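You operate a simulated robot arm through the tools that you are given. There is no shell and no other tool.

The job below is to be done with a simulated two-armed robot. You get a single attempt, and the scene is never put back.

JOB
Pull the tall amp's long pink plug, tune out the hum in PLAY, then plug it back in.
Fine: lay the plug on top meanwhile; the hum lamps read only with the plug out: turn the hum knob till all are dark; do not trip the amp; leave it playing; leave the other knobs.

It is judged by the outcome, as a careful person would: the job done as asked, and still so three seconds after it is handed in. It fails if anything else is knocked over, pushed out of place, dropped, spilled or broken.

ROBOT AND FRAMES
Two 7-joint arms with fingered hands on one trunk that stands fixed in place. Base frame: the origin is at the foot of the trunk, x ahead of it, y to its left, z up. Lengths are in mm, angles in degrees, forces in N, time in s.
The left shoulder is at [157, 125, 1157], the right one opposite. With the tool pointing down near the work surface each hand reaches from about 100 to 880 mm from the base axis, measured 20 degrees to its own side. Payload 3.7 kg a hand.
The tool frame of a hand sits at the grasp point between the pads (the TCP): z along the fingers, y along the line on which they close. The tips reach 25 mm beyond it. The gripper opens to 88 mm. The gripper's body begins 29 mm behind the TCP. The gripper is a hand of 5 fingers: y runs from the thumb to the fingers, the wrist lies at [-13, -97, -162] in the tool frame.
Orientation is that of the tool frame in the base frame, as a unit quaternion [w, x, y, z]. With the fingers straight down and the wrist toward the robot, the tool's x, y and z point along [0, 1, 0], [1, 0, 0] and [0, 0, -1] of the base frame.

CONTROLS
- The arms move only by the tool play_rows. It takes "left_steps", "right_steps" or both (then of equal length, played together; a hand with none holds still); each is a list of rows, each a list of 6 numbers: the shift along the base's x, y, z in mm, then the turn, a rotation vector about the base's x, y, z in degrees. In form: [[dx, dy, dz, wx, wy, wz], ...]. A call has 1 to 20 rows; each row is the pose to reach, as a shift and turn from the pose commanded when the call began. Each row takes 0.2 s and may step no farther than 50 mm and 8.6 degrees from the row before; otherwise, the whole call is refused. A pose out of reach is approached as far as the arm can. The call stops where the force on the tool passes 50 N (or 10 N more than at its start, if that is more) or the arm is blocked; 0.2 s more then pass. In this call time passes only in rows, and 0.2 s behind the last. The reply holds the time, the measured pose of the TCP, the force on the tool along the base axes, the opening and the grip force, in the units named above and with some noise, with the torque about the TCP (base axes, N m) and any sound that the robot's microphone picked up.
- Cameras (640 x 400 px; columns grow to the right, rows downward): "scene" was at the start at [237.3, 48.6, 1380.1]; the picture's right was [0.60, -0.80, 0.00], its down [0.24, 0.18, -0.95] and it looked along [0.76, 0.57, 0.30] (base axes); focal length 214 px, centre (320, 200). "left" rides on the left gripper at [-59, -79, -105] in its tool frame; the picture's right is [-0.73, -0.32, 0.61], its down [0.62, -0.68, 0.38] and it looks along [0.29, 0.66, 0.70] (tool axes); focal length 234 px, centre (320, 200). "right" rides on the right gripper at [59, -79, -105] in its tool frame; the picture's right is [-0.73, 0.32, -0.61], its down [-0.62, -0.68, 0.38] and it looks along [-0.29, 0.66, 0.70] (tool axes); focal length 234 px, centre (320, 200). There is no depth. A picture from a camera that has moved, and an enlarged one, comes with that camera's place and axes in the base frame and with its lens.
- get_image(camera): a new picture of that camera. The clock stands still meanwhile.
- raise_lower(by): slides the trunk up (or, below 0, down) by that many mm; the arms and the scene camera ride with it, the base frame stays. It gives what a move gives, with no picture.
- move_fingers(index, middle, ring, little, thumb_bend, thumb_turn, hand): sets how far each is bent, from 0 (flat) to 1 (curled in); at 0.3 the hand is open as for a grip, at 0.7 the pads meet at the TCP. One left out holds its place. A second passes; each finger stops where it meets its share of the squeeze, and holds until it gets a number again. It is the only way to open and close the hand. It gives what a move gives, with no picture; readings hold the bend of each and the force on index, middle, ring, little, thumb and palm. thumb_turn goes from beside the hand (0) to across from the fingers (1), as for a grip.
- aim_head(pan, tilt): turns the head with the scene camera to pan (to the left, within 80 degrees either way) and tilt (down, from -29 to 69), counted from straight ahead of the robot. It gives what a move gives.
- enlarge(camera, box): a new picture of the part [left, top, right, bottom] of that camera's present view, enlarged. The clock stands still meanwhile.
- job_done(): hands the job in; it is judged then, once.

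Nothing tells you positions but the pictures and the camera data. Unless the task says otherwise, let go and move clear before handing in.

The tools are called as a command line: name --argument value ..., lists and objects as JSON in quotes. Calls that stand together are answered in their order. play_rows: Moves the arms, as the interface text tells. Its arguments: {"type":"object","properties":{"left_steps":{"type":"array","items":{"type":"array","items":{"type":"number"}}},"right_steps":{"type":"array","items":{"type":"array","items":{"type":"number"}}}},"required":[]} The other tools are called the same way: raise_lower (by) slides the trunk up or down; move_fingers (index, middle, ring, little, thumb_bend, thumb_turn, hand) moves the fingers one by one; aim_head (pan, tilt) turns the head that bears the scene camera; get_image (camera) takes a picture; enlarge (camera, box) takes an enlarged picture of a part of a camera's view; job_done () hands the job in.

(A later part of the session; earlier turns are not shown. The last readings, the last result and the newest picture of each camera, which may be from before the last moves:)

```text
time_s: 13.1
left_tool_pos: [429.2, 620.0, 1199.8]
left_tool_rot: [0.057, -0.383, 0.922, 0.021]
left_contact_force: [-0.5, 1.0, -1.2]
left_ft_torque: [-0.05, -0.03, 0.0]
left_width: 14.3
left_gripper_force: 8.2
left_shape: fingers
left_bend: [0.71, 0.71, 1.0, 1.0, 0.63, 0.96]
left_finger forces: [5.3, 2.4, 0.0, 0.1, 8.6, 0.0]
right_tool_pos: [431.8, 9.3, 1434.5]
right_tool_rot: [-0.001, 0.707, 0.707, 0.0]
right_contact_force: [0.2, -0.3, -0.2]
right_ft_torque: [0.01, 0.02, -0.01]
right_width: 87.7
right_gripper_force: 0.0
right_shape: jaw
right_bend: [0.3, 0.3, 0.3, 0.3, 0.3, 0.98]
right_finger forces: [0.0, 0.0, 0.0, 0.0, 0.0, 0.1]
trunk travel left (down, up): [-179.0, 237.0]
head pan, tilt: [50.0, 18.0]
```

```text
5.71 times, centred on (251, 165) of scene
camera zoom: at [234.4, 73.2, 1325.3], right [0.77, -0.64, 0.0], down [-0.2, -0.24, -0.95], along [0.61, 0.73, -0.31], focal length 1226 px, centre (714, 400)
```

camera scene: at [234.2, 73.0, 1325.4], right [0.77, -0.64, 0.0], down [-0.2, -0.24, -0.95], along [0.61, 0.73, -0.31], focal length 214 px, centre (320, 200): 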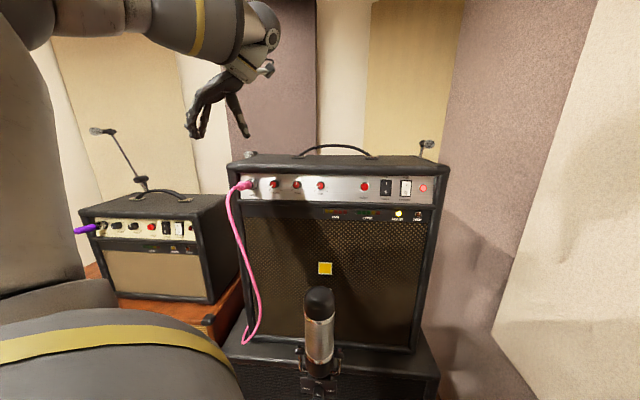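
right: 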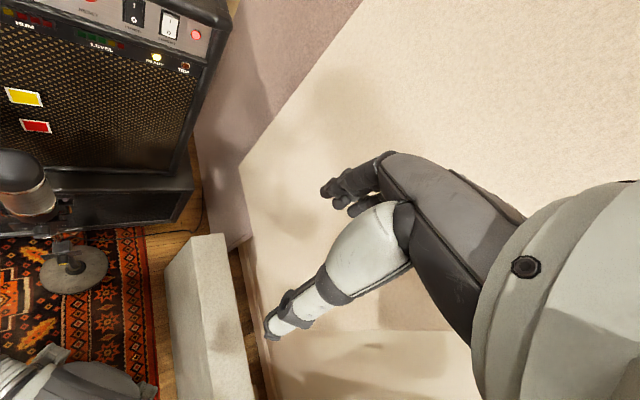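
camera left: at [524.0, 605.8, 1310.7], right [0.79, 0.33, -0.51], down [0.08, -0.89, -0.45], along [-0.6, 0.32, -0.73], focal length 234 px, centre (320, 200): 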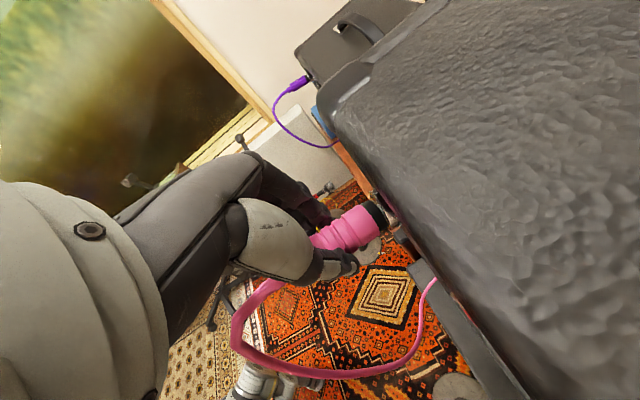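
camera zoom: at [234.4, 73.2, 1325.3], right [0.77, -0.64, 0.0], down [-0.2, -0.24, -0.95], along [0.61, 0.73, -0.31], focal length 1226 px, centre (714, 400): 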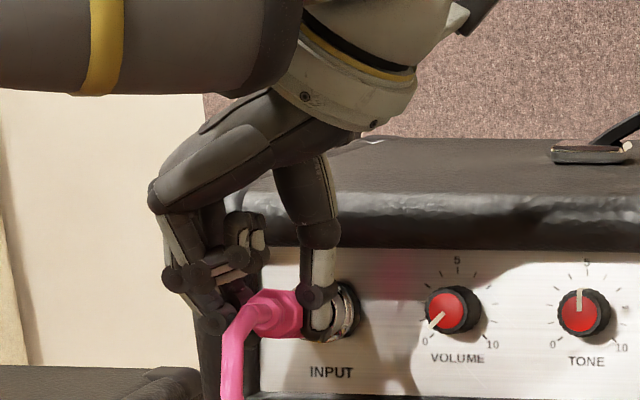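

The plug is sliding out and the silver barrel is visible. I'll keep pulling along the same line.

play_rows --left_steps '[[-3.5, -3.5, 0.9, 0, 0, 0], [-7, -7, 1.7, 0, 0, 0], [-10.5, -10.5, 2.6, 0, 0, 0], [-14, -14, 3.5, 0, 0, 0]]'

enlarge --camera "left" --box '[220, 130, 460, 330]'

enlarge --camera "scene" --box '[195, 130, 307, 200]'

```text
time_s: 14.1
left_tool_pos: [415.3, 606.5, 1202.1]
left_tool_rot: [0.058, -0.383, 0.922, 0.02]
left_contact_force: [-0.4, 0.6, -0.2]
left_ft_torque: [0.01, 0.05, 0.02]
left_width: 14.2
left_gripper_force: 8.8
left_shape: fingers
left_bend: [0.71, 0.71, 1.0, 1.0, 0.63, 0.96]
left_finger forces: [5.3, 2.3, 0.1, 0.0, 8.6, 0.0]
right_tool_pos: [431.1, 9.8, 1433.8]
right_tool_rot: [-0.001, 0.707, 0.707, 0.0]
right_contact_force: [-0.3, 0.5, -0.7]
right_ft_torque: [0.01, -0.02, -0.01]
right_width: 87.6
right_gripper_force: 0.0
right_shape: jaw
right_bend: [0.3, 0.3, 0.3, 0.3, 0.3, 0.98]
right_finger forces: [0.1, 0.0, 0.0, 0.1, 0.1, 0.1]
trunk travel left (down, up): [-179.0, 237.0]
head pan, tilt: [50.0, 18.0]
```

```text
2.00 times, centred on (340, 230) of left
camera zoom: at [502.6, 583.6, 1315.4], right [0.79, 0.33, -0.51], down [0.08, -0.89, -0.45], along [-0.6, 0.32, -0.73], focal length 468 px, centre (280, 140)
```

zoom: 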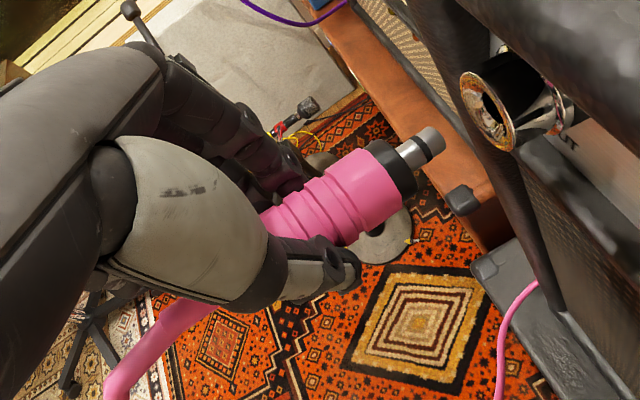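

```text
5.71 times, centred on (251, 165) of scene
camera zoom: at [234.3, 73.2, 1325.3], right [0.77, -0.64, 0.0], down [-0.2, -0.24, -0.95], along [0.61, 0.73, -0.31], focal length 1226 px, centre (714, 400)
```

zoom: 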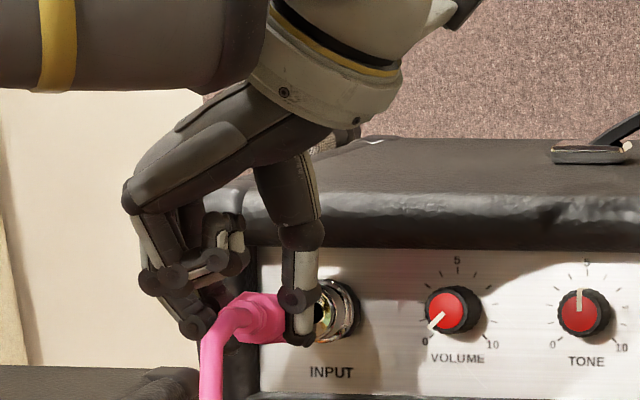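

The plug is fully out; it has a short silver tip and the jack has a wide chrome mouth. I'll back off a little more, then raise the trunk to lift the plug above the amp top.

play_rows --left_steps '[[-5, -5, 1, 0, 0, 0], [-12, -12, 3, 0, 0, 0]]'

raise_lower --by 100

get_image --camera "left"

get_image --camera "scene"

```text
time_s: 14.7
left_tool_pos: [402.4, 593.8, 1206.3]
left_tool_rot: [0.058, -0.383, 0.922, 0.021]
left_contact_force: [-0.4, 0.3, 0.3]
left_ft_torque: [0.0, 0.01, 0.02]
left_width: 14.2
left_gripper_force: 8.1
left_shape: fingers
left_bend: [0.71, 0.71, 1.0, 1.0, 0.63, 0.96]
left_finger forces: [5.3, 2.3, 0.1, 0.0, 8.7, 0.0]
right_tool_pos: [431.5, 9.4, 1433.7]
right_tool_rot: [-0.001, 0.708, 0.707, 0.001]
right_contact_force: [0.1, -0.4, -0.3]
right_ft_torque: [-0.03, 0.01, 0.02]
right_width: 87.8
right_gripper_force: 0.0
right_shape: jaw
right_bend: [0.3, 0.3, 0.3, 0.3, 0.3, 0.98]
right_finger forces: [0.1, 0.1, 0.0, 0.0, 0.0, 0.1]
trunk travel left (down, up): [-179.0, 237.0]
head pan, tilt: [50.0, 18.0]
```

```text
time_s: 16.1
left_tool_pos: [405.0, 595.5, 1305.7]
left_tool_rot: [0.057, -0.382, 0.922, 0.021]
left_contact_force: [-0.6, 1.1, -1.1]
left_ft_torque: [0.0, 0.04, -0.01]
left_width: 14.5
left_gripper_force: 8.7
left_shape: fingers
left_bend: [0.71, 0.71, 1.0, 1.0, 0.63, 0.96]
left_finger forces: [5.0, 2.3, 0.0, 0.0, 8.7, 0.1]
right_tool_pos: [432.8, 8.7, 1533.0]
right_tool_rot: [-0.001, 0.707, 0.707, -0.001]
right_contact_force: [-0.1, -0.4, -0.7]
right_ft_torque: [-0.01, 0.0, -0.01]
right_width: 87.6
right_gripper_force: 0.0
right_shape: jaw
right_bend: [0.3, 0.3, 0.3, 0.3, 0.3, 0.98]
right_finger forces: [0.0, 0.0, 0.1, 0.0, 0.0, 0.1]
trunk travel left (down, up): [-279.0, 137.0]
head pan, tilt: [50.0, 18.0]
```

```text
taken
camera left: at [492.5, 571.5, 1417.5], right [0.79, 0.33, -0.51], down [0.08, -0.89, -0.45], along [-0.61, 0.32, -0.73], focal length 234 px, centre (320, 200)
```

left: 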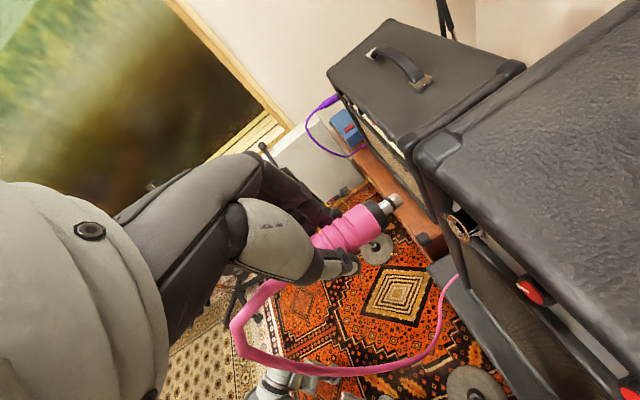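

```text
taken
camera scene: at [140.0, 73.3, 1430.6], right [0.77, -0.64, 0.0], down [-0.2, -0.24, -0.95], along [0.61, 0.73, -0.31], focal length 214 px, centre (320, 200)
```

scene: 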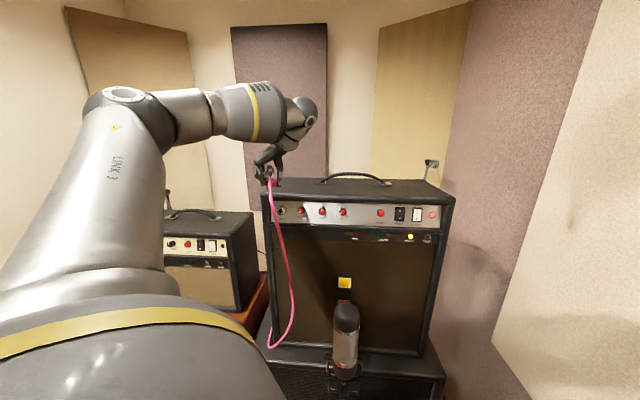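

The trunk raise carried the plug cleanly to z≈1305. I'll look at the amp top before laying it down.

enlarge --camera "scene" --box '[240, 130, 464, 270]'

enlarge --camera "left" --box '[400, 60, 640, 310]'

get_image --camera "right"

```text
2.86 times, centred on (352, 200) of scene
camera zoom: at [140.0, 73.3, 1430.6], right [0.77, -0.64, 0.0], down [-0.2, -0.24, -0.95], along [0.61, 0.73, -0.31], focal length 613 px, centre (229, 200)
```

zoom: 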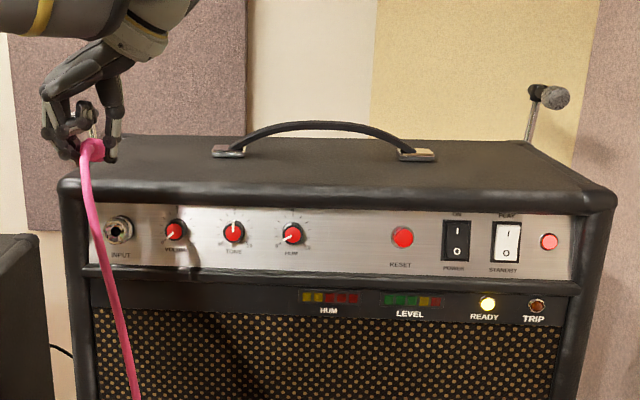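

```text
1.60 times, centred on (520, 185) of left
camera zoom: at [492.5, 571.5, 1417.5], right [0.79, 0.33, -0.51], down [0.08, -0.89, -0.45], along [-0.61, 0.32, -0.73], focal length 375 px, centre (0, 224)
```

zoom: 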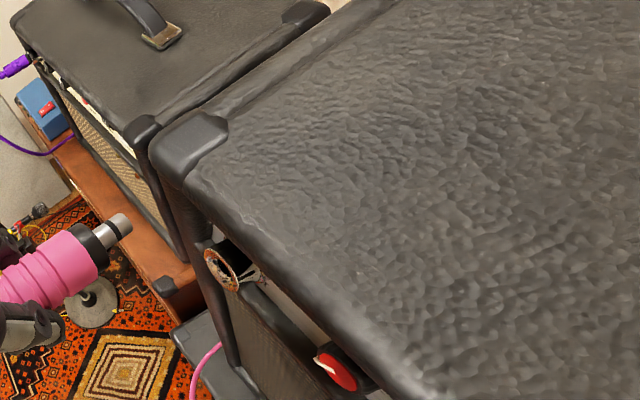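

```text
taken
camera right: at [354.7, 67.1, 1637.6], right [0.32, -0.73, 0.61], down [-0.68, -0.62, -0.38], along [0.66, -0.29, -0.7], focal length 234 px, centre (320, 200)
```

right: 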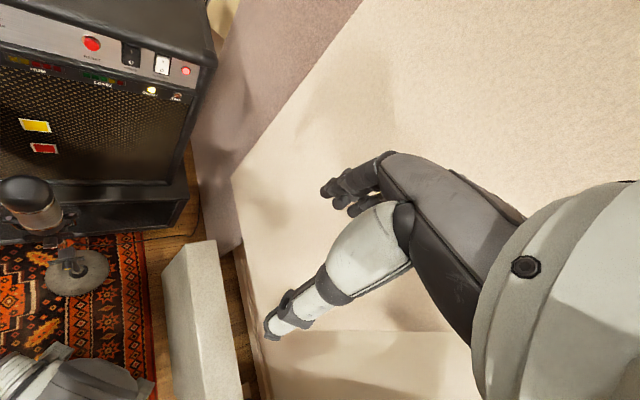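

The jack mouth triangulates to about [466.5, 659, 1180]. I'll carry the plug in over the front-left of the top, levelling it as I go.

play_rows --left_steps '[[15, 10, 0, 2, -2, 0], [35, 25, 0, 4, -4, 0], [55, 42, 0, 6, -6, 0], [80, 60, -3, 7.1, -7.1, 0], [100, 78, -8, 7.1, -7.1, 0], [115, 90, -14, 7.1, -7.1, 0], [120, 95, -18, 7.1, -7.1, 0]]'

get_image --camera "left"

enlarge --camera "scene" --box '[240, 110, 400, 230]'

```text
time_s: 17.7
left_tool_pos: [522.8, 690.7, 1285.7]
left_tool_rot: [0.139, -0.379, 0.913, 0.054]
left_contact_force: [0.4, -0.9, -0.3]
left_ft_torque: [0.03, 0.03, 0.0]
left_width: 14.1
left_gripper_force: 7.6
left_shape: fingers
left_bend: [0.71, 0.71, 1.0, 1.0, 0.63, 0.96]
left_finger forces: [5.1, 2.4, 0.0, 0.1, 8.7, 0.0]
right_tool_pos: [432.3, 8.5, 1533.9]
right_tool_rot: [-0.001, 0.707, 0.707, 0.001]
right_contact_force: [0.0, 0.4, -0.4]
right_ft_torque: [-0.01, 0.03, 0.01]
right_width: 87.8
right_gripper_force: 0.1
right_shape: jaw
right_bend: [0.3, 0.3, 0.3, 0.3, 0.3, 0.98]
right_finger forces: [0.1, 0.1, 0.0, 0.0, 0.0, 0.0]
trunk travel left (down, up): [-279.0, 137.0]
head pan, tilt: [50.0, 18.0]
```

```text
taken
camera left: at [596.7, 652.8, 1405.5], right [0.85, 0.39, -0.37], down [0.14, -0.83, -0.54], along [-0.51, 0.41, -0.75], focal length 234 px, centre (320, 200)
```

left: 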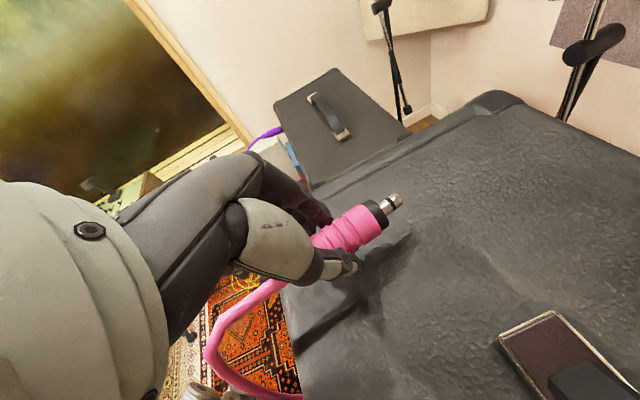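

```text
3.33 times, centred on (320, 170) of scene
camera zoom: at [138.8, 73.3, 1431.0], right [0.77, -0.64, 0.0], down [-0.2, -0.24, -0.95], along [0.61, 0.73, -0.31], focal length 715 px, centre (320, 300)
```

zoom: 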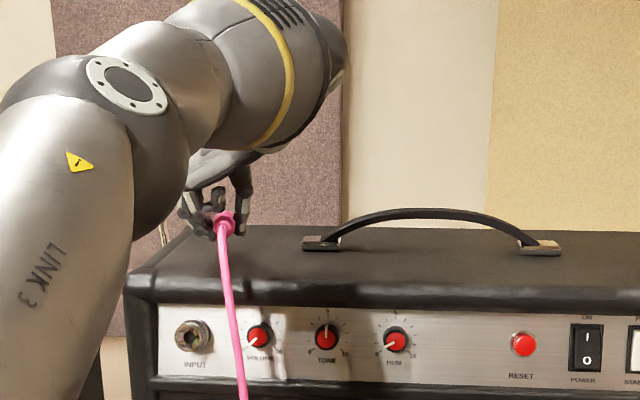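

Both mics stand on their own stands behind, clear of my path. I'll go a bit deeper onto the top and lower step by step.

play_rows --left_steps '[[5, 5, -5, 0, 0, 0], [10, 10, -10, 0, 0, 0], [10, 10, -15, 0, 0, 0], [10, 10, -20, 0, 0, 0], [10, 10, -23, 0, 0, 0]]'

enlarge --camera "left" --box '[220, 130, 460, 330]'

enlarge --camera "scene" --box '[260, 140, 340, 200]'

```text
time_s: 18.9
left_tool_pos: [532.2, 700.4, 1264.6]
left_tool_rot: [0.139, -0.378, 0.914, 0.054]
left_contact_force: [0.2, 0.0, -0.4]
left_ft_torque: [-0.02, 0.01, 0.02]
left_width: 14.1
left_gripper_force: 8.2
left_shape: fingers
left_bend: [0.71, 0.71, 1.0, 1.0, 0.63, 0.96]
left_finger forces: [5.2, 2.3, 0.1, 0.0, 8.5, 0.0]
right_tool_pos: [430.9, 8.5, 1534.8]
right_tool_rot: [-0.001, 0.707, 0.708, 0.001]
right_contact_force: [-0.2, -0.1, -0.3]
right_ft_torque: [0.0, 0.03, 0.0]
right_width: 87.7
right_gripper_force: 0.0
right_shape: jaw
right_bend: [0.3, 0.3, 0.3, 0.3, 0.3, 0.98]
right_finger forces: [0.1, 0.0, 0.1, 0.1, 0.1, 0.1]
trunk travel left (down, up): [-279.0, 137.0]
head pan, tilt: [50.0, 18.0]
```

```text
2.00 times, centred on (340, 230) of left
camera zoom: at [605.4, 662.8, 1383.9], right [0.85, 0.39, -0.36], down [0.14, -0.83, -0.54], along [-0.51, 0.41, -0.76], focal length 468 px, centre (280, 140)
```

zoom: 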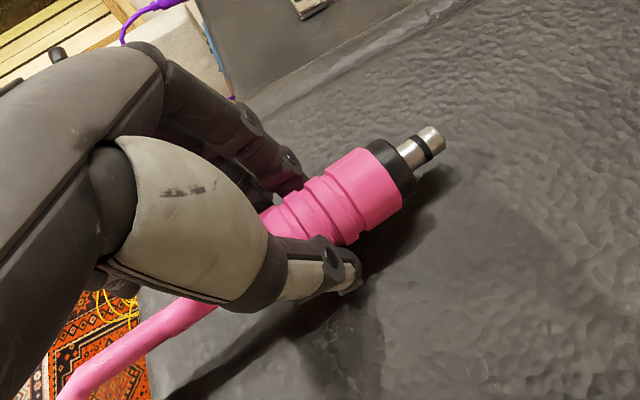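

```text
6.67 times, centred on (300, 170) of scene
camera zoom: at [138.6, 73.3, 1431.0], right [0.77, -0.64, 0.0], down [-0.2, -0.24, -0.95], along [0.61, 0.73, -0.31], focal length 1430 px, centre (453, 400)
```

zoom: 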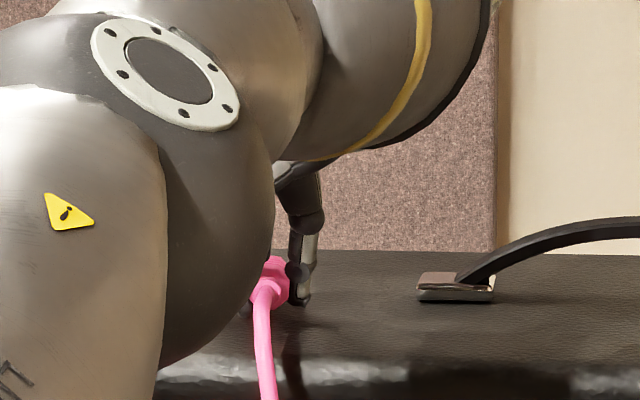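

play_rows --left_steps '[[0, 0, -2, 0, 0, 0], [0, 0, -4, 0, 0, 0], [0, 0, -6, 0, 0, 0]]'

enlarge --camera "left" --box '[220, 130, 460, 330]'

```text
time_s: 19.7
left_tool_pos: [530.5, 700.4, 1260.7]
left_tool_rot: [0.139, -0.379, 0.913, 0.054]
left_contact_force: [0.4, 4.0, 7.5]
left_ft_torque: [0.08, 0.09, -0.06]
left_width: 13.9
left_gripper_force: 12.4
left_shape: fingers
left_bend: [0.71, 0.72, 1.0, 1.0, 0.63, 0.96]
left_finger forces: [4.4, 12.0, 0.0, 0.1, 9.2, 0.0]
right_tool_pos: [430.5, 8.0, 1534.8]
right_tool_rot: [-0.001, 0.707, 0.707, 0.001]
right_contact_force: [0.7, 0.2, 0.6]
right_ft_torque: [-0.03, -0.02, -0.02]
right_width: 87.7
right_gripper_force: 0.0
right_shape: jaw
right_bend: [0.3, 0.3, 0.3, 0.3, 0.3, 0.98]
right_finger forces: [0.1, 0.0, 0.0, 0.0, 0.0, 0.0]
trunk travel left (down, up): [-279.0, 137.0]
head pan, tilt: [50.0, 18.0]
```

```text
2.00 times, centred on (340, 230) of left
camera zoom: at [604.9, 662.5, 1379.8], right [0.85, 0.39, -0.36], down [0.14, -0.83, -0.55], along [-0.51, 0.41, -0.76], focal length 468 px, centre (280, 140)
```

zoom: 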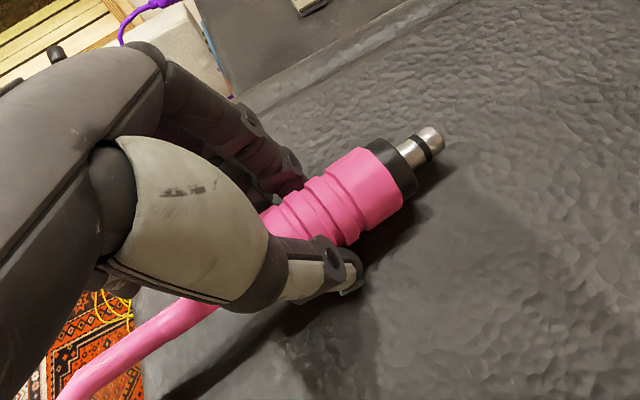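

The fingertips touch the top at TCP z≈1260, so the top is near z≈1234. I'll ease off 1 mm and open slightly so the plug settles.

play_rows --left_steps '[[0, 0, 1.5, 0, 0, 0]]'

move_fingers --hand "left" --index 0.62 --middle 0.62 --thumb_bend 0.58

enlarge --camera "left" --box '[220, 130, 460, 330]'

enlarge --camera "scene" --box '[260, 140, 340, 200]'

```text
time_s: 20.1
left_tool_pos: [530.3, 700.3, 1260.3]
left_tool_rot: [0.138, -0.379, 0.914, 0.054]
left_contact_force: [-0.4, 3.4, 5.5]
left_ft_torque: [0.09, 0.04, -0.03]
left_width: 13.7
left_gripper_force: 11.6
left_shape: fingers
left_bend: [0.71, 0.72, 1.0, 1.0, 0.63, 0.96]
left_finger forces: [4.8, 9.8, 0.1, 0.1, 8.9, 0.1]
right_tool_pos: [430.5, 7.9, 1534.3]
right_tool_rot: [-0.001, 0.707, 0.707, 0.001]
right_contact_force: [0.7, -0.4, 0.0]
right_ft_torque: [-0.01, -0.02, 0.01]
right_width: 87.5
right_gripper_force: 0.2
right_shape: jaw
right_bend: [0.3, 0.3, 0.3, 0.3, 0.3, 0.98]
right_finger forces: [0.0, 0.0, 0.0, 0.0, 0.0, 0.0]
trunk travel left (down, up): [-279.0, 137.0]
head pan, tilt: [50.0, 18.0]
```

```text
time_s: 21.1
left_tool_pos: [531.6, 698.5, 1261.6]
left_tool_rot: [0.138, -0.379, 0.913, 0.055]
left_contact_force: [2.8, 0.0, 8.3]
left_ft_torque: [-0.02, -0.02, -0.02]
left_width: 21.2
left_gripper_force: 5.0
left_shape: fingers
left_bend: [0.62, 0.72, 1.0, 1.0, 0.57, 0.97]
left_finger forces: [0.0, 8.9, 0.0, 0.0, 0.5, 0.0]
right_tool_pos: [432.0, 7.4, 1533.4]
right_tool_rot: [-0.001, 0.707, 0.707, 0.001]
right_contact_force: [-0.5, 0.5, 0.1]
right_ft_torque: [-0.04, 0.01, 0.04]
right_width: 87.6
right_gripper_force: 0.1
right_shape: jaw
right_bend: [0.3, 0.3, 0.3, 0.3, 0.3, 0.98]
right_finger forces: [0.1, 0.0, 0.0, 0.0, 0.1, 0.0]
trunk travel left (down, up): [-279.0, 137.0]
head pan, tilt: [50.0, 18.0]
```

```text
2.00 times, centred on (340, 230) of left
camera zoom: at [605.8, 661.3, 1380.2], right [0.85, 0.39, -0.36], down [0.14, -0.83, -0.55], along [-0.51, 0.41, -0.75], focal length 468 px, centre (280, 140)
```

zoom: 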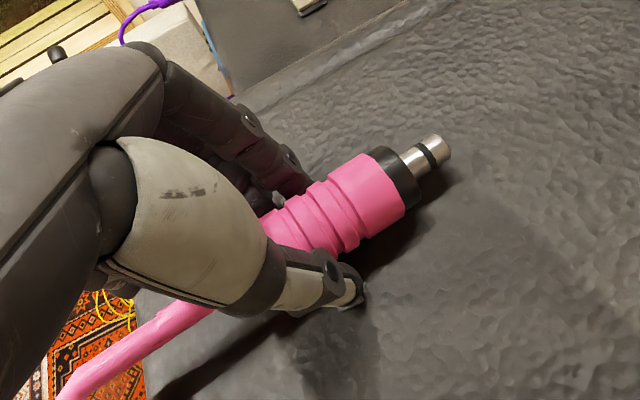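

```text
6.67 times, centred on (300, 170) of scene
camera zoom: at [138.5, 72.2, 1431.1], right [0.77, -0.64, 0.0], down [-0.2, -0.24, -0.95], along [0.61, 0.73, -0.31], focal length 1430 px, centre (453, 400)
```

zoom: 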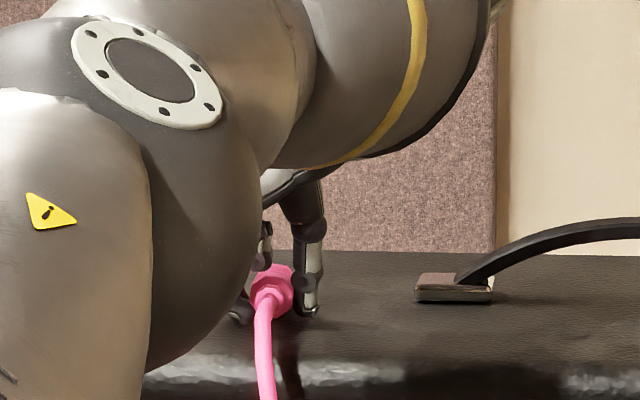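

The middle fingertip is pressed on the top surface. I'll lift a few millimetres so it can open freely.

play_rows --left_steps '[[0, 0, 2, 0, 0, 0], [0, 0, 4, 0, 0, 0], [0, 0, 5, 0, 0, 0]]'

move_fingers --hand "left" --index 0.55 --middle 0.55 --thumb_bend 0.52

enlarge --camera "left" --box '[220, 130, 460, 330]'

enlarge --camera "scene" --box '[260, 140, 340, 200]'

```text
time_s: 21.9
left_tool_pos: [533.2, 699.8, 1265.5]
left_tool_rot: [0.137, -0.378, 0.914, 0.054]
left_contact_force: [0.6, -0.7, -0.4]
left_ft_torque: [0.02, 0.0, -0.01]
left_width: 21.2
left_gripper_force: 0.5
left_shape: fingers
left_bend: [0.62, 0.63, 1.0, 1.0, 0.57, 0.97]
left_finger forces: [0.2, 0.5, 0.0, 0.0, 0.1, 0.0]
right_tool_pos: [431.7, 9.8, 1533.6]
right_tool_rot: [-0.001, 0.707, 0.707, 0.0]
right_contact_force: [-0.3, 1.0, -0.8]
right_ft_torque: [-0.01, -0.02, -0.01]
right_width: 87.6
right_gripper_force: 0.1
right_shape: jaw
right_bend: [0.3, 0.3, 0.3, 0.3, 0.3, 0.98]
right_finger forces: [0.1, 0.0, 0.1, 0.1, 0.1, 0.0]
trunk travel left (down, up): [-279.0, 137.0]
head pan, tilt: [50.0, 18.0]
```

```text
time_s: 22.9
left_tool_pos: [532.7, 698.5, 1265.5]
left_tool_rot: [0.139, -0.379, 0.913, 0.054]
left_contact_force: [0.0, -1.4, 2.1]
left_ft_torque: [0.03, 0.01, -0.01]
left_width: 33.4
left_gripper_force: 1.3
left_shape: fingers
left_bend: [0.55, 0.56, 1.0, 1.0, 0.52, 0.97]
left_finger forces: [0.1, 1.8, 0.0, 0.1, 0.0, 0.1]
right_tool_pos: [432.2, 8.8, 1534.5]
right_tool_rot: [-0.001, 0.707, 0.707, -0.001]
right_contact_force: [-0.8, -0.3, 0.1]
right_ft_torque: [0.03, -0.04, -0.01]
right_width: 87.7
right_gripper_force: 0.0
right_shape: jaw
right_bend: [0.3, 0.3, 0.3, 0.3, 0.3, 0.98]
right_finger forces: [0.1, 0.0, 0.0, 0.0, 0.0, 0.1]
trunk travel left (down, up): [-279.0, 137.0]
head pan, tilt: [50.0, 18.0]
```

```text
2.00 times, centred on (340, 230) of left
camera zoom: at [606.2, 661.9, 1384.9], right [0.85, 0.39, -0.37], down [0.14, -0.83, -0.55], along [-0.51, 0.41, -0.75], focal length 468 px, centre (280, 140)
```

zoom: 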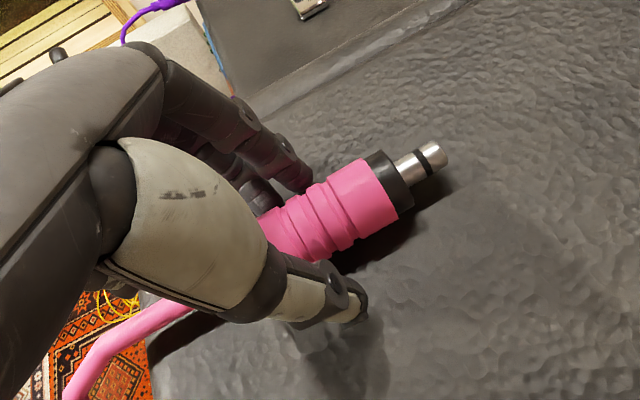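

```text
6.67 times, centred on (300, 170) of scene
camera zoom: at [138.6, 72.9, 1431.0], right [0.77, -0.64, 0.0], down [-0.2, -0.24, -0.95], along [0.61, 0.73, -0.31], focal length 1430 px, centre (453, 400)
```

zoom: 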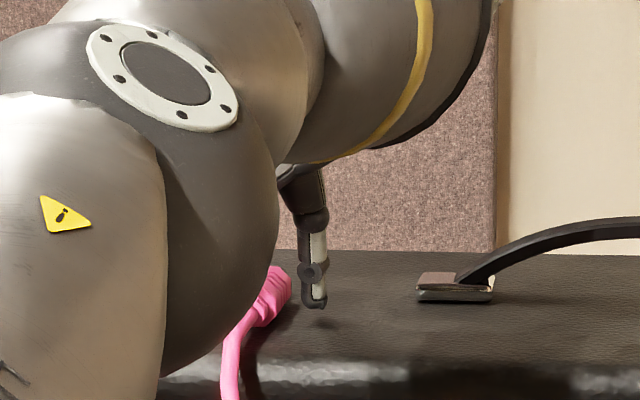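

play_rows --left_steps '[[0, 0, 4, 0, 0, 0], [0, 0, 10, 0, 0, 0], [0, 0, 20, 0, 0, 0], [0, 0, 35, 0, 0, 0], [0, 0, 60, 0, 0, 0]]'

get_image --camera "left"

get_image --camera "scene"

```text
time_s: 24.1
left_tool_pos: [528.0, 685.2, 1319.8]
left_tool_rot: [0.139, -0.378, 0.914, 0.054]
left_contact_force: [-0.4, 0.1, 0.8]
left_ft_torque: [-0.02, 0.01, 0.01]
left_width: 33.4
left_gripper_force: 0.0
left_shape: fingers
left_bend: [0.55, 0.55, 1.0, 1.0, 0.52, 0.97]
left_finger forces: [0.0, 0.0, 0.1, 0.0, 0.0, 0.0]
left hand out of reach, approached as far as the arm can: row 3, 4, 5
right_tool_pos: [431.3, 7.1, 1533.4]
right_tool_rot: [-0.001, 0.707, 0.707, 0.0]
right_contact_force: [0.8, 0.0, -0.2]
right_ft_torque: [-0.02, -0.03, -0.02]
right_width: 87.5
right_gripper_force: 0.0
right_shape: jaw
right_bend: [0.3, 0.3, 0.3, 0.3, 0.3, 0.98]
right_finger forces: [0.0, 0.0, 0.0, 0.0, 0.0, 0.0]
trunk travel left (down, up): [-279.0, 137.0]
head pan, tilt: [50.0, 18.0]
```

```text
taken
camera left: at [601.7, 647.6, 1437.7], right [0.85, 0.39, -0.37], down [0.14, -0.83, -0.55], along [-0.51, 0.41, -0.75], focal length 234 px, centre (320, 200)
```

left: 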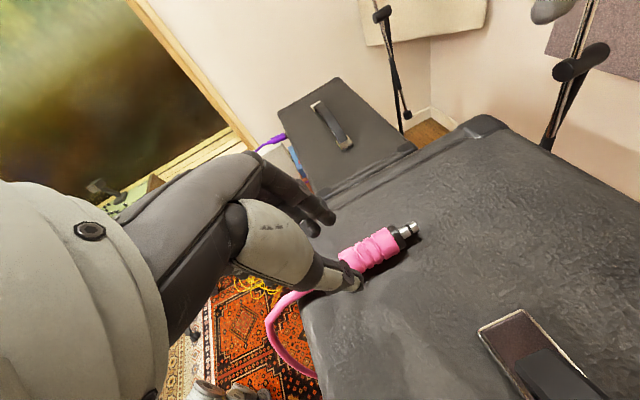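

```text
taken
camera scene: at [138.3, 72.2, 1431.1], right [0.77, -0.64, 0.0], down [-0.2, -0.24, -0.95], along [0.61, 0.73, -0.31], focal length 214 px, centre (320, 200)
```

scene: 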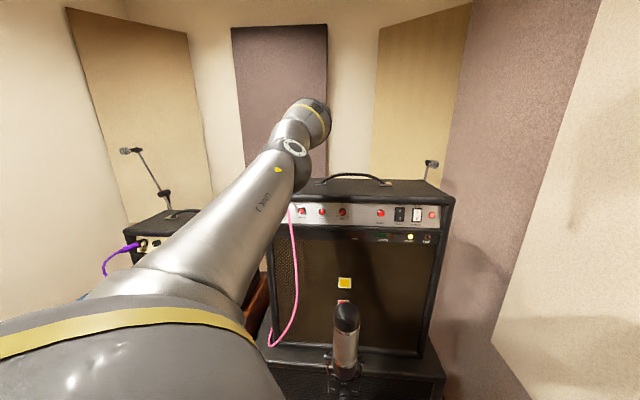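

The plug is lying on the amp top and stays put. I'll back the left hand out in front of the amp, drop the trunk to its first height for reach, and re-check everything.

play_rows --left_steps '[[-15, -18, 0, 0, 0, 0], [-35, -40, 0, 0, 0, 0], [-60, -65, 5, 0, 0, 0], [-85, -95, 10, 0, 0, 0], [-110, -130, 20, 0, 0, 0], [-125, -160, 40, 0, 0, 0]]'

raise_lower --by -100

get_image --camera "scene"

get_image --camera "left"

```text
time_s: 25.5
left_tool_pos: [401.8, 524.4, 1355.7]
left_tool_rot: [0.139, -0.379, 0.913, 0.054]
left_contact_force: [0.2, 0.1, 0.6]
left_ft_torque: [0.03, 0.02, 0.0]
left_width: 33.5
left_gripper_force: 0.0
left_shape: fingers
left_bend: [0.55, 0.55, 1.0, 1.0, 0.52, 0.97]
left_finger forces: [0.1, 0.0, 0.0, 0.0, 0.0, 0.1]
right_tool_pos: [431.0, 6.4, 1533.5]
right_tool_rot: [-0.001, 0.708, 0.707, 0.002]
right_contact_force: [-0.2, -1.0, 0.2]
right_ft_torque: [0.0, -0.04, -0.01]
right_width: 87.6
right_gripper_force: 0.1
right_shape: jaw
right_bend: [0.3, 0.3, 0.3, 0.3, 0.3, 0.98]
right_finger forces: [0.0, 0.0, 0.1, 0.0, 0.0, 0.0]
trunk travel left (down, up): [-279.0, 137.0]
head pan, tilt: [50.0, 18.0]
```

```text
time_s: 26.8
left_tool_pos: [400.7, 525.8, 1259.9]
left_tool_rot: [0.14, -0.378, 0.913, 0.052]
left_contact_force: [-0.3, 0.3, -0.4]
left_ft_torque: [-0.05, 0.0, -0.02]
left_width: 33.5
left_gripper_force: 0.0
left_shape: fingers
left_bend: [0.55, 0.55, 1.0, 1.0, 0.52, 0.97]
left_finger forces: [0.0, 0.0, 0.1, 0.0, 0.0, 0.1]
right_tool_pos: [429.2, 8.8, 1434.8]
right_tool_rot: [0.0, 0.708, 0.707, 0.002]
right_contact_force: [-1.0, -0.2, -0.3]
right_ft_torque: [-0.02, -0.01, 0.01]
right_width: 87.5
right_gripper_force: 0.0
right_shape: jaw
right_bend: [0.3, 0.3, 0.3, 0.3, 0.3, 0.98]
right_finger forces: [0.0, 0.0, 0.1, 0.0, 0.0, 0.0]
trunk travel left (down, up): [-179.0, 237.0]
head pan, tilt: [50.0, 18.0]
```

```text
taken
camera scene: at [232.6, 73.0, 1325.9], right [0.77, -0.64, 0.0], down [-0.2, -0.24, -0.95], along [0.61, 0.73, -0.31], focal length 214 px, centre (320, 200)
```

scene: 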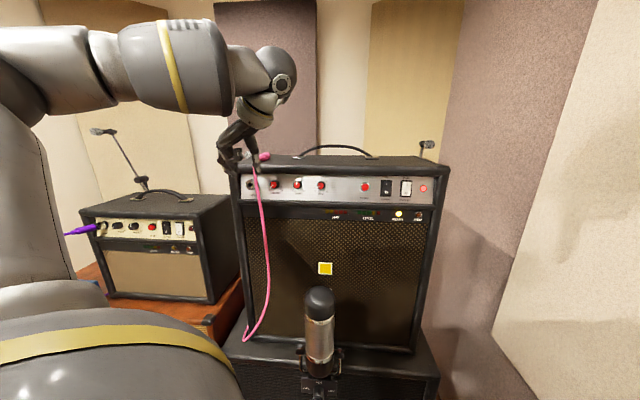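

```text
taken
camera left: at [474.2, 489.0, 1377.9], right [0.85, 0.39, -0.36], down [0.14, -0.83, -0.54], along [-0.51, 0.41, -0.76], focal length 234 px, centre (320, 200)
```

left: 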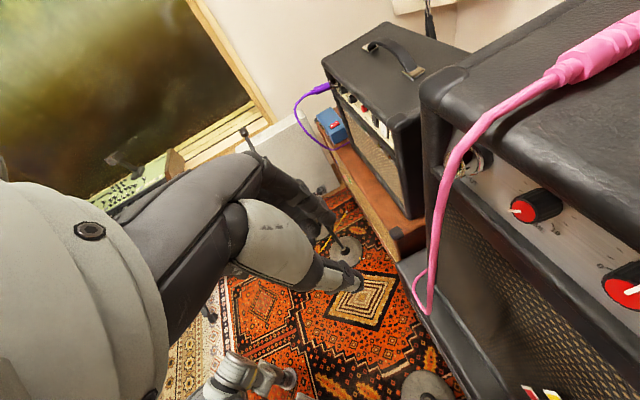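

The plug rests on top and its cable hangs clear. Next I'll make a pointing finger with the left hand and bring it in front of the STANDBY rocker, which is near [783, 359, 1175].

move_fingers --hand "left" --index 0.3 --middle 1 --ring 1 --little 1 --thumb_bend 1

play_rows --left_steps '[[20, -25, 5, 5.6, -5.6, 0], [45, -60, 5, 11.2, -11.2, 0], [75, -95, 0, 16.8, -16.8, 0], [105, -130, -10, 22.4, -22.4, 0], [135, -165, -20, 28, -28, 0], [165, -200, -30, 33.6, -33.6, 0], [195, -235, -40, 34, -34, 0], [225, -265, -50, 34, -34, 0], [250, -285, -60, 34, -34, 0]]'

get_image --camera "scene"

get_image --camera "left"

```text
time_s: 27.8
left_tool_pos: [403.4, 526.5, 1258.0]
left_tool_rot: [0.139, -0.378, 0.914, 0.053]
left_contact_force: [-0.2, -0.1, 0.2]
left_ft_torque: [-0.02, -0.01, -0.01]
left_width: 20.4
left_gripper_force: 0.1
left_shape: fingers
left_bend: [0.3, 1.0, 1.0, 1.0, 0.98, 0.97]
left_finger forces: [0.1, 0.1, 0.0, 0.0, 0.1, 0.0]
right_tool_pos: [431.7, 8.4, 1434.3]
right_tool_rot: [-0.001, 0.707, 0.707, 0.001]
right_contact_force: [0.3, 0.6, -0.3]
right_ft_torque: [0.01, 0.02, -0.05]
right_width: 87.4
right_gripper_force: 0.0
right_shape: jaw
right_bend: [0.3, 0.3, 0.3, 0.3, 0.3, 0.98]
right_finger forces: [0.0, 0.0, 0.0, 0.1, 0.1, 0.1]
trunk travel left (down, up): [-179.0, 237.0]
head pan, tilt: [50.0, 18.0]
```

```text
time_s: 29.8
left_tool_pos: [730.5, 388.1, 1260.9]
left_tool_rot: [0.5, -0.316, 0.782, 0.198]
left_contact_force: [0.0, 0.5, -0.1]
left_ft_torque: [0.0, 0.0, 0.01]
left_width: 20.5
left_gripper_force: 0.1
left_shape: fingers
left_bend: [0.29, 1.0, 1.0, 1.0, 0.98, 0.97]
left_finger forces: [0.0, 0.0, 0.1, 0.0, 0.0, 0.0]
left hand out of reach, approached as far as the arm can: row 3, 4, 5, 6, 7, 8, 9
right_tool_pos: [433.1, 8.1, 1432.0]
right_tool_rot: [-0.002, 0.707, 0.707, -0.001]
right_contact_force: [0.3, -0.1, -0.5]
right_ft_torque: [-0.01, 0.01, 0.02]
right_width: 87.8
right_gripper_force: 0.1
right_shape: jaw
right_bend: [0.3, 0.3, 0.3, 0.3, 0.3, 0.98]
right_finger forces: [0.1, 0.0, 0.0, 0.0, 0.1, 0.0]
trunk travel left (down, up): [-179.0, 237.0]
head pan, tilt: [50.0, 18.0]
```

```text
taken
camera scene: at [236.3, 73.7, 1324.7], right [0.77, -0.64, 0.0], down [-0.2, -0.24, -0.95], along [0.61, 0.73, -0.31], focal length 214 px, centre (320, 200)
```

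scene: 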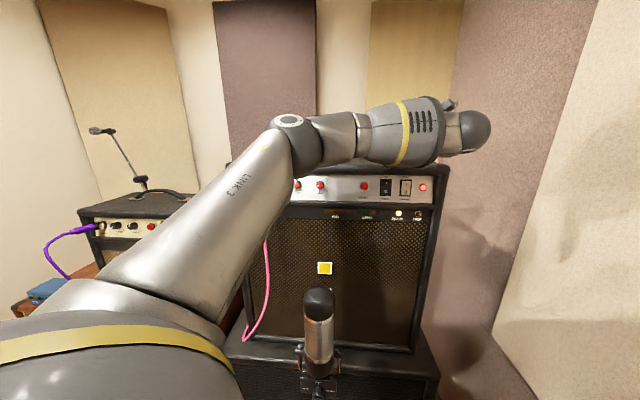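

```text
taken
camera left: at [735.6, 282.1, 1359.8], right [0.84, 0.36, 0.4], down [0.53, -0.44, -0.72], along [-0.09, 0.82, -0.56], focal length 234 px, centre (320, 200)
```

left: 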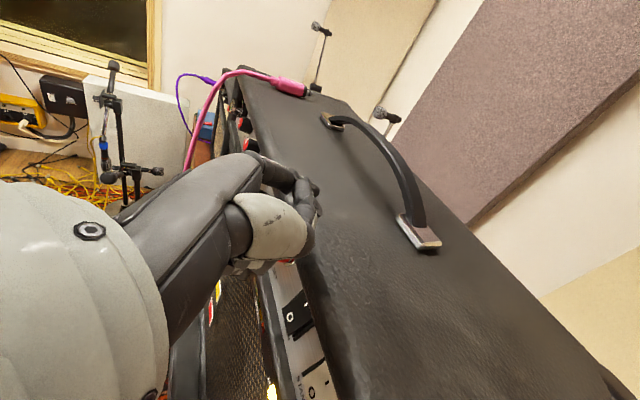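

The handshake orientation isn't reachable there, and the left hand drifted above the amp's front edge without touching. I'll back it out along the same path, a few rows first.

play_rows --left_steps '[[-10, 5, 20, 0, 0, 0], [-35, 30, 30, 0, 0, 0], [-65, 65, 40, 0, 0, 0]]'

get_image --camera "left"

```text
time_s: 30.6
left_tool_pos: [660.0, 451.1, 1301.2]
left_tool_rot: [0.499, -0.322, 0.779, 0.201]
left_contact_force: [0.2, 0.2, 0.3]
left_ft_torque: [-0.03, -0.02, -0.02]
left_width: 20.7
left_gripper_force: 0.0
left_shape: fingers
left_bend: [0.29, 1.0, 1.0, 1.0, 0.98, 0.97]
left_finger forces: [0.2, 0.2, 0.0, 0.0, 0.0, 0.0]
right_tool_pos: [430.0, 8.8, 1435.4]
right_tool_rot: [0.001, 0.707, 0.707, 0.001]
right_contact_force: [0.2, -0.5, -0.6]
right_ft_torque: [0.02, 0.0, 0.03]
right_width: 87.6
right_gripper_force: 0.1
right_shape: jaw
right_bend: [0.3, 0.3, 0.3, 0.3, 0.3, 0.98]
right_finger forces: [0.0, 0.0, 0.0, 0.0, 0.0, 0.0]
trunk travel left (down, up): [-179.0, 237.0]
head pan, tilt: [50.0, 18.0]
```

```text
taken
camera left: at [665.3, 345.3, 1400.8], right [0.83, 0.37, 0.41], down [0.54, -0.43, -0.72], along [-0.1, 0.82, -0.56], focal length 234 px, centre (320, 200)
```

left: 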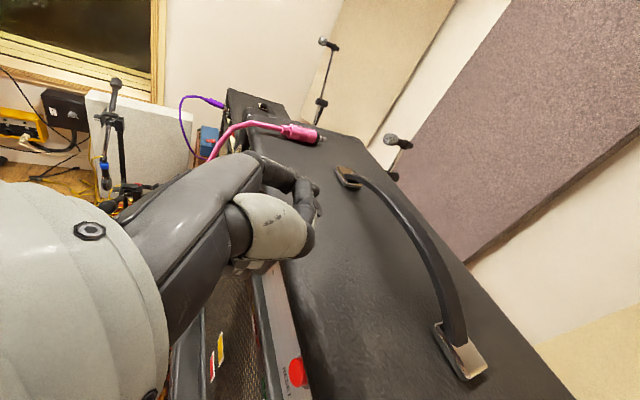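

Now I know the next call starts from the reached pose. I'll pull the left hand out in front of the amp, undoing the tilt.

play_rows --left_steps '[[-20, -8, 15, -5.8, 5.8, 0], [-40, -16, 25, -11.6, 11.6, 0], [-60, -24, 30, -17.4, 17.4, 0], [-80, -32, 35, -23.2, 23.2, 0], [-100, -40, 40, -29, 29, 0], [-125, -50, 40, -34.8, 34.8, 0], [-150, -60, 40, -40.6, 40.6, 0], [-160, -65, 40, -46, 46, 0]]'

play_rows --left_steps '[[-5, 5, 0, 0, 0, -8], [-10, 10, 0, 0, 0, -16], [-15, 15, 0, 0, 0, -24], [-20, 20, 0, 0, 0, -32], [-25, 25, 0, 0, 0, -40], [-30, 30, 0, 0, 0, -48], [-35, 35, 0, 0, 0, -56], [-40, 40, 0, 0, 0, -64], [-45, 45, 0, 0, 0, -72], [-50, 50, 0, 0, 0, -80], [-50, 50, 0, 0, 0, -88]]'

get_image --camera "scene"

get_image --camera "right"

```text
time_s: 32.4
left_tool_pos: [485.2, 411.0, 1268.0]
left_tool_rot: [0.003, -0.381, 0.924, -0.005]
left_contact_force: [-0.1, 0.4, 0.7]
left_ft_torque: [0.02, 0.02, 0.01]
left_width: 20.4
left_gripper_force: 0.1
left_shape: fingers
left_bend: [0.29, 1.0, 1.0, 1.0, 0.98, 0.97]
left_finger forces: [0.0, 0.1, 0.0, 0.0, 0.1, 0.0]
left hand out of reach, approached as far as the arm can: row 5, 6, 7, 8
right_tool_pos: [433.2, 8.3, 1433.1]
right_tool_rot: [-0.001, 0.707, 0.707, 0.0]
right_contact_force: [0.5, -0.5, -0.3]
right_ft_torque: [-0.03, 0.04, 0.0]
right_width: 87.9
right_gripper_force: 0.0
right_shape: jaw
right_bend: [0.3, 0.3, 0.3, 0.3, 0.3, 0.98]
right_finger forces: [0.0, 0.0, 0.1, 0.0, 0.1, 0.1]
trunk travel left (down, up): [-179.0, 237.0]
head pan, tilt: [50.0, 18.0]
```

```text
time_s: 34.8
left_tool_pos: [435.0, 462.8, 1270.1]
left_tool_rot: [-0.001, 0.366, 0.93, -0.004]
left_contact_force: [0.4, 0.2, -0.2]
left_ft_torque: [-0.01, -0.03, -0.02]
left_width: 20.6
left_gripper_force: 0.1
left_shape: fingers
left_bend: [0.29, 1.0, 1.0, 1.0, 0.98, 0.97]
left_finger forces: [0.0, 0.1, 0.0, 0.0, 0.0, 0.0]
right_tool_pos: [431.6, 8.9, 1433.6]
right_tool_rot: [-0.001, 0.707, 0.707, 0.001]
right_contact_force: [0.3, 0.4, -0.1]
right_ft_torque: [-0.01, 0.02, 0.0]
right_width: 87.6
right_gripper_force: 0.1
right_shape: jaw
right_bend: [0.3, 0.3, 0.3, 0.3, 0.3, 0.98]
right_finger forces: [0.0, 0.0, 0.0, 0.1, 0.0, 0.0]
trunk travel left (down, up): [-179.0, 237.0]
head pan, tilt: [50.0, 18.0]
```

```text
taken
camera scene: at [234.6, 73.4, 1325.2], right [0.77, -0.64, 0.0], down [-0.2, -0.24, -0.95], along [0.61, 0.73, -0.31], focal length 214 px, centre (320, 200)
```

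scene: 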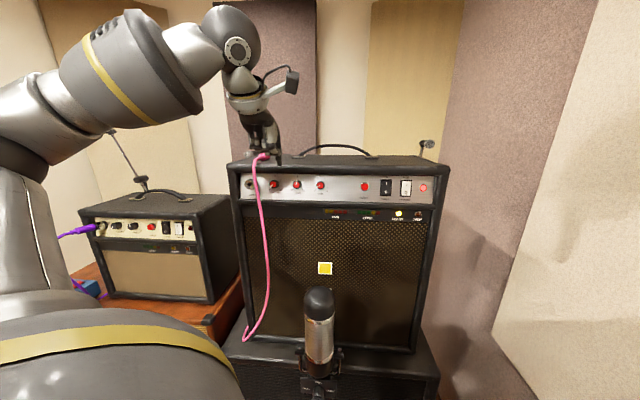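

```text
taken
camera right: at [352.9, 67.1, 1538.5], right [0.32, -0.73, 0.61], down [-0.68, -0.62, -0.38], along [0.66, -0.29, -0.7], focal length 234 px, centre (320, 200)
```

right: 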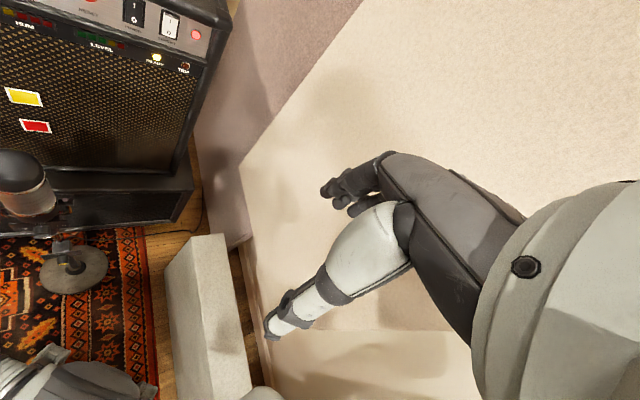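

The left hand is parked in front of the amp. I'll use the right hand for the STANDBY rocker, since its folded fingers then stay away from POWER: make a pointing finger, yaw to face the panel and move up.

move_fingers --hand "right" --index 0.3 --middle 1 --ring 1 --little 1 --thumb_bend 1

play_rows --right_steps '[[28, 20, -17, 0, 0, 7.7], [56, 40, -34, 0, 0, 15.4], [84, 60, -51, 0, 0, 23], [112, 80, -68, 0, 0, 30.7], [140, 100, -86, 0, 0, 38.4], [168, 121, -103, 0, 0, 46]]'

play_rows --right_steps '[[10, 10, -15, 5, -5, 0], [20, 25, -30, 10, -10, 0], [35, 40, -50, 15, -15, 0], [50, 60, -70, 20, -20, 0], [65, 80, -90, 25, -25, 0], [80, 100, -110, 30, -30, 0], [100, 125, -130, 35, -35, 0]]'

get_image --camera "scene"

get_image --camera "right"

```text
time_s: 35.8
left_tool_pos: [434.2, 461.8, 1271.7]
left_tool_rot: [0.0, 0.366, 0.931, -0.004]
left_contact_force: [0.3, 0.4, -0.6]
left_ft_torque: [0.0, 0.02, 0.03]
left_width: 20.6
left_gripper_force: 0.1
left_shape: fingers
left_bend: [0.29, 1.0, 1.0, 1.0, 0.98, 0.97]
left_finger forces: [0.1, 0.0, 0.0, 0.0, 0.0, 0.0]
right_tool_pos: [430.9, 8.0, 1433.7]
right_tool_rot: [-0.001, 0.707, 0.707, 0.002]
right_contact_force: [-0.4, 0.1, 0.1]
right_ft_torque: [-0.03, 0.02, 0.0]
right_width: 20.2
right_gripper_force: 0.0
right_shape: fingers
right_bend: [0.3, 1.0, 1.0, 1.0, 0.98, 0.98]
right_finger forces: [0.0, 0.0, 0.0, 0.1, 0.0, 0.0]
trunk travel left (down, up): [-179.0, 237.0]
head pan, tilt: [50.0, 18.0]
```

```text
time_s: 37.2
left_tool_pos: [434.8, 463.3, 1270.1]
left_tool_rot: [0.0, 0.366, 0.931, -0.004]
left_contact_force: [0.0, 0.1, 0.3]
left_ft_torque: [0.01, -0.04, 0.02]
left_width: 20.3
left_gripper_force: 0.0
left_shape: fingers
left_bend: [0.29, 1.0, 1.0, 1.0, 0.98, 0.97]
left_finger forces: [0.0, 0.0, 0.1, 0.0, 0.1, 0.1]
right_tool_pos: [600.7, 132.3, 1329.9]
right_tool_rot: [-0.001, 0.374, 0.927, -0.001]
right_contact_force: [0.8, 1.3, -1.1]
right_ft_torque: [-0.03, 0.02, 0.0]
right_width: 20.5
right_gripper_force: 0.1
right_shape: fingers
right_bend: [0.3, 1.0, 1.0, 1.0, 0.98, 0.98]
right_finger forces: [0.0, 0.0, 0.0, 0.1, 0.1, 0.0]
trunk travel left (down, up): [-179.0, 237.0]
head pan, tilt: [50.0, 18.0]
```

```text
time_s: 38.8
left_tool_pos: [435.8, 462.3, 1270.4]
left_tool_rot: [-0.002, 0.366, 0.931, -0.004]
left_contact_force: [0.8, 0.7, -0.3]
left_ft_torque: [0.0, 0.03, -0.04]
left_width: 20.4
left_gripper_force: 0.0
left_shape: fingers
left_bend: [0.29, 1.0, 1.0, 1.0, 0.98, 0.97]
left_finger forces: [0.1, 0.0, 0.1, 0.0, 0.1, 0.1]
right_tool_pos: [701.4, 255.3, 1198.9]
right_tool_rot: [0.162, 0.34, 0.843, 0.385]
right_contact_force: [-0.2, -0.2, 0.1]
right_ft_torque: [0.01, 0.04, 0.02]
right_width: 20.5
right_gripper_force: 0.0
right_shape: fingers
right_bend: [0.3, 1.0, 1.0, 1.0, 0.98, 0.97]
right_finger forces: [0.0, 0.0, 0.0, 0.0, 0.1, 0.0]
trunk travel left (down, up): [-179.0, 237.0]
head pan, tilt: [50.0, 18.0]
```

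```text
taken
camera scene: at [235.8, 73.8, 1324.8], right [0.77, -0.64, 0.0], down [-0.2, -0.24, -0.95], along [0.61, 0.73, -0.31], focal length 214 px, centre (320, 200)
```

scene: 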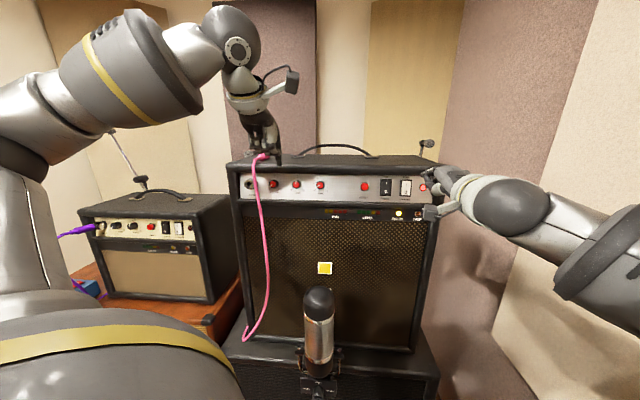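

```text
taken
camera right: at [567.7, 202.3, 1206.2], right [0.34, -0.68, 0.65], down [0.35, -0.55, -0.76], along [0.87, 0.48, 0.05], focal length 234 px, centre (320, 200)
```

right: 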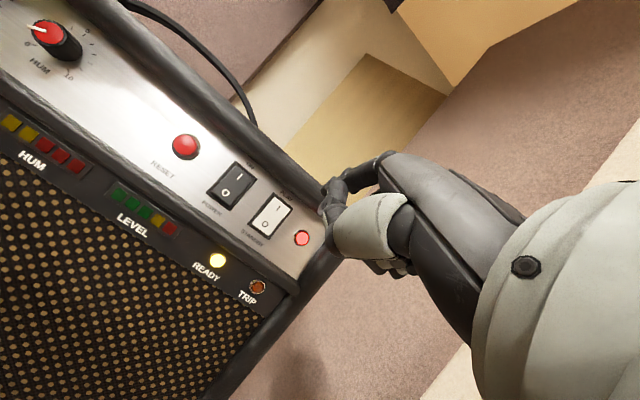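

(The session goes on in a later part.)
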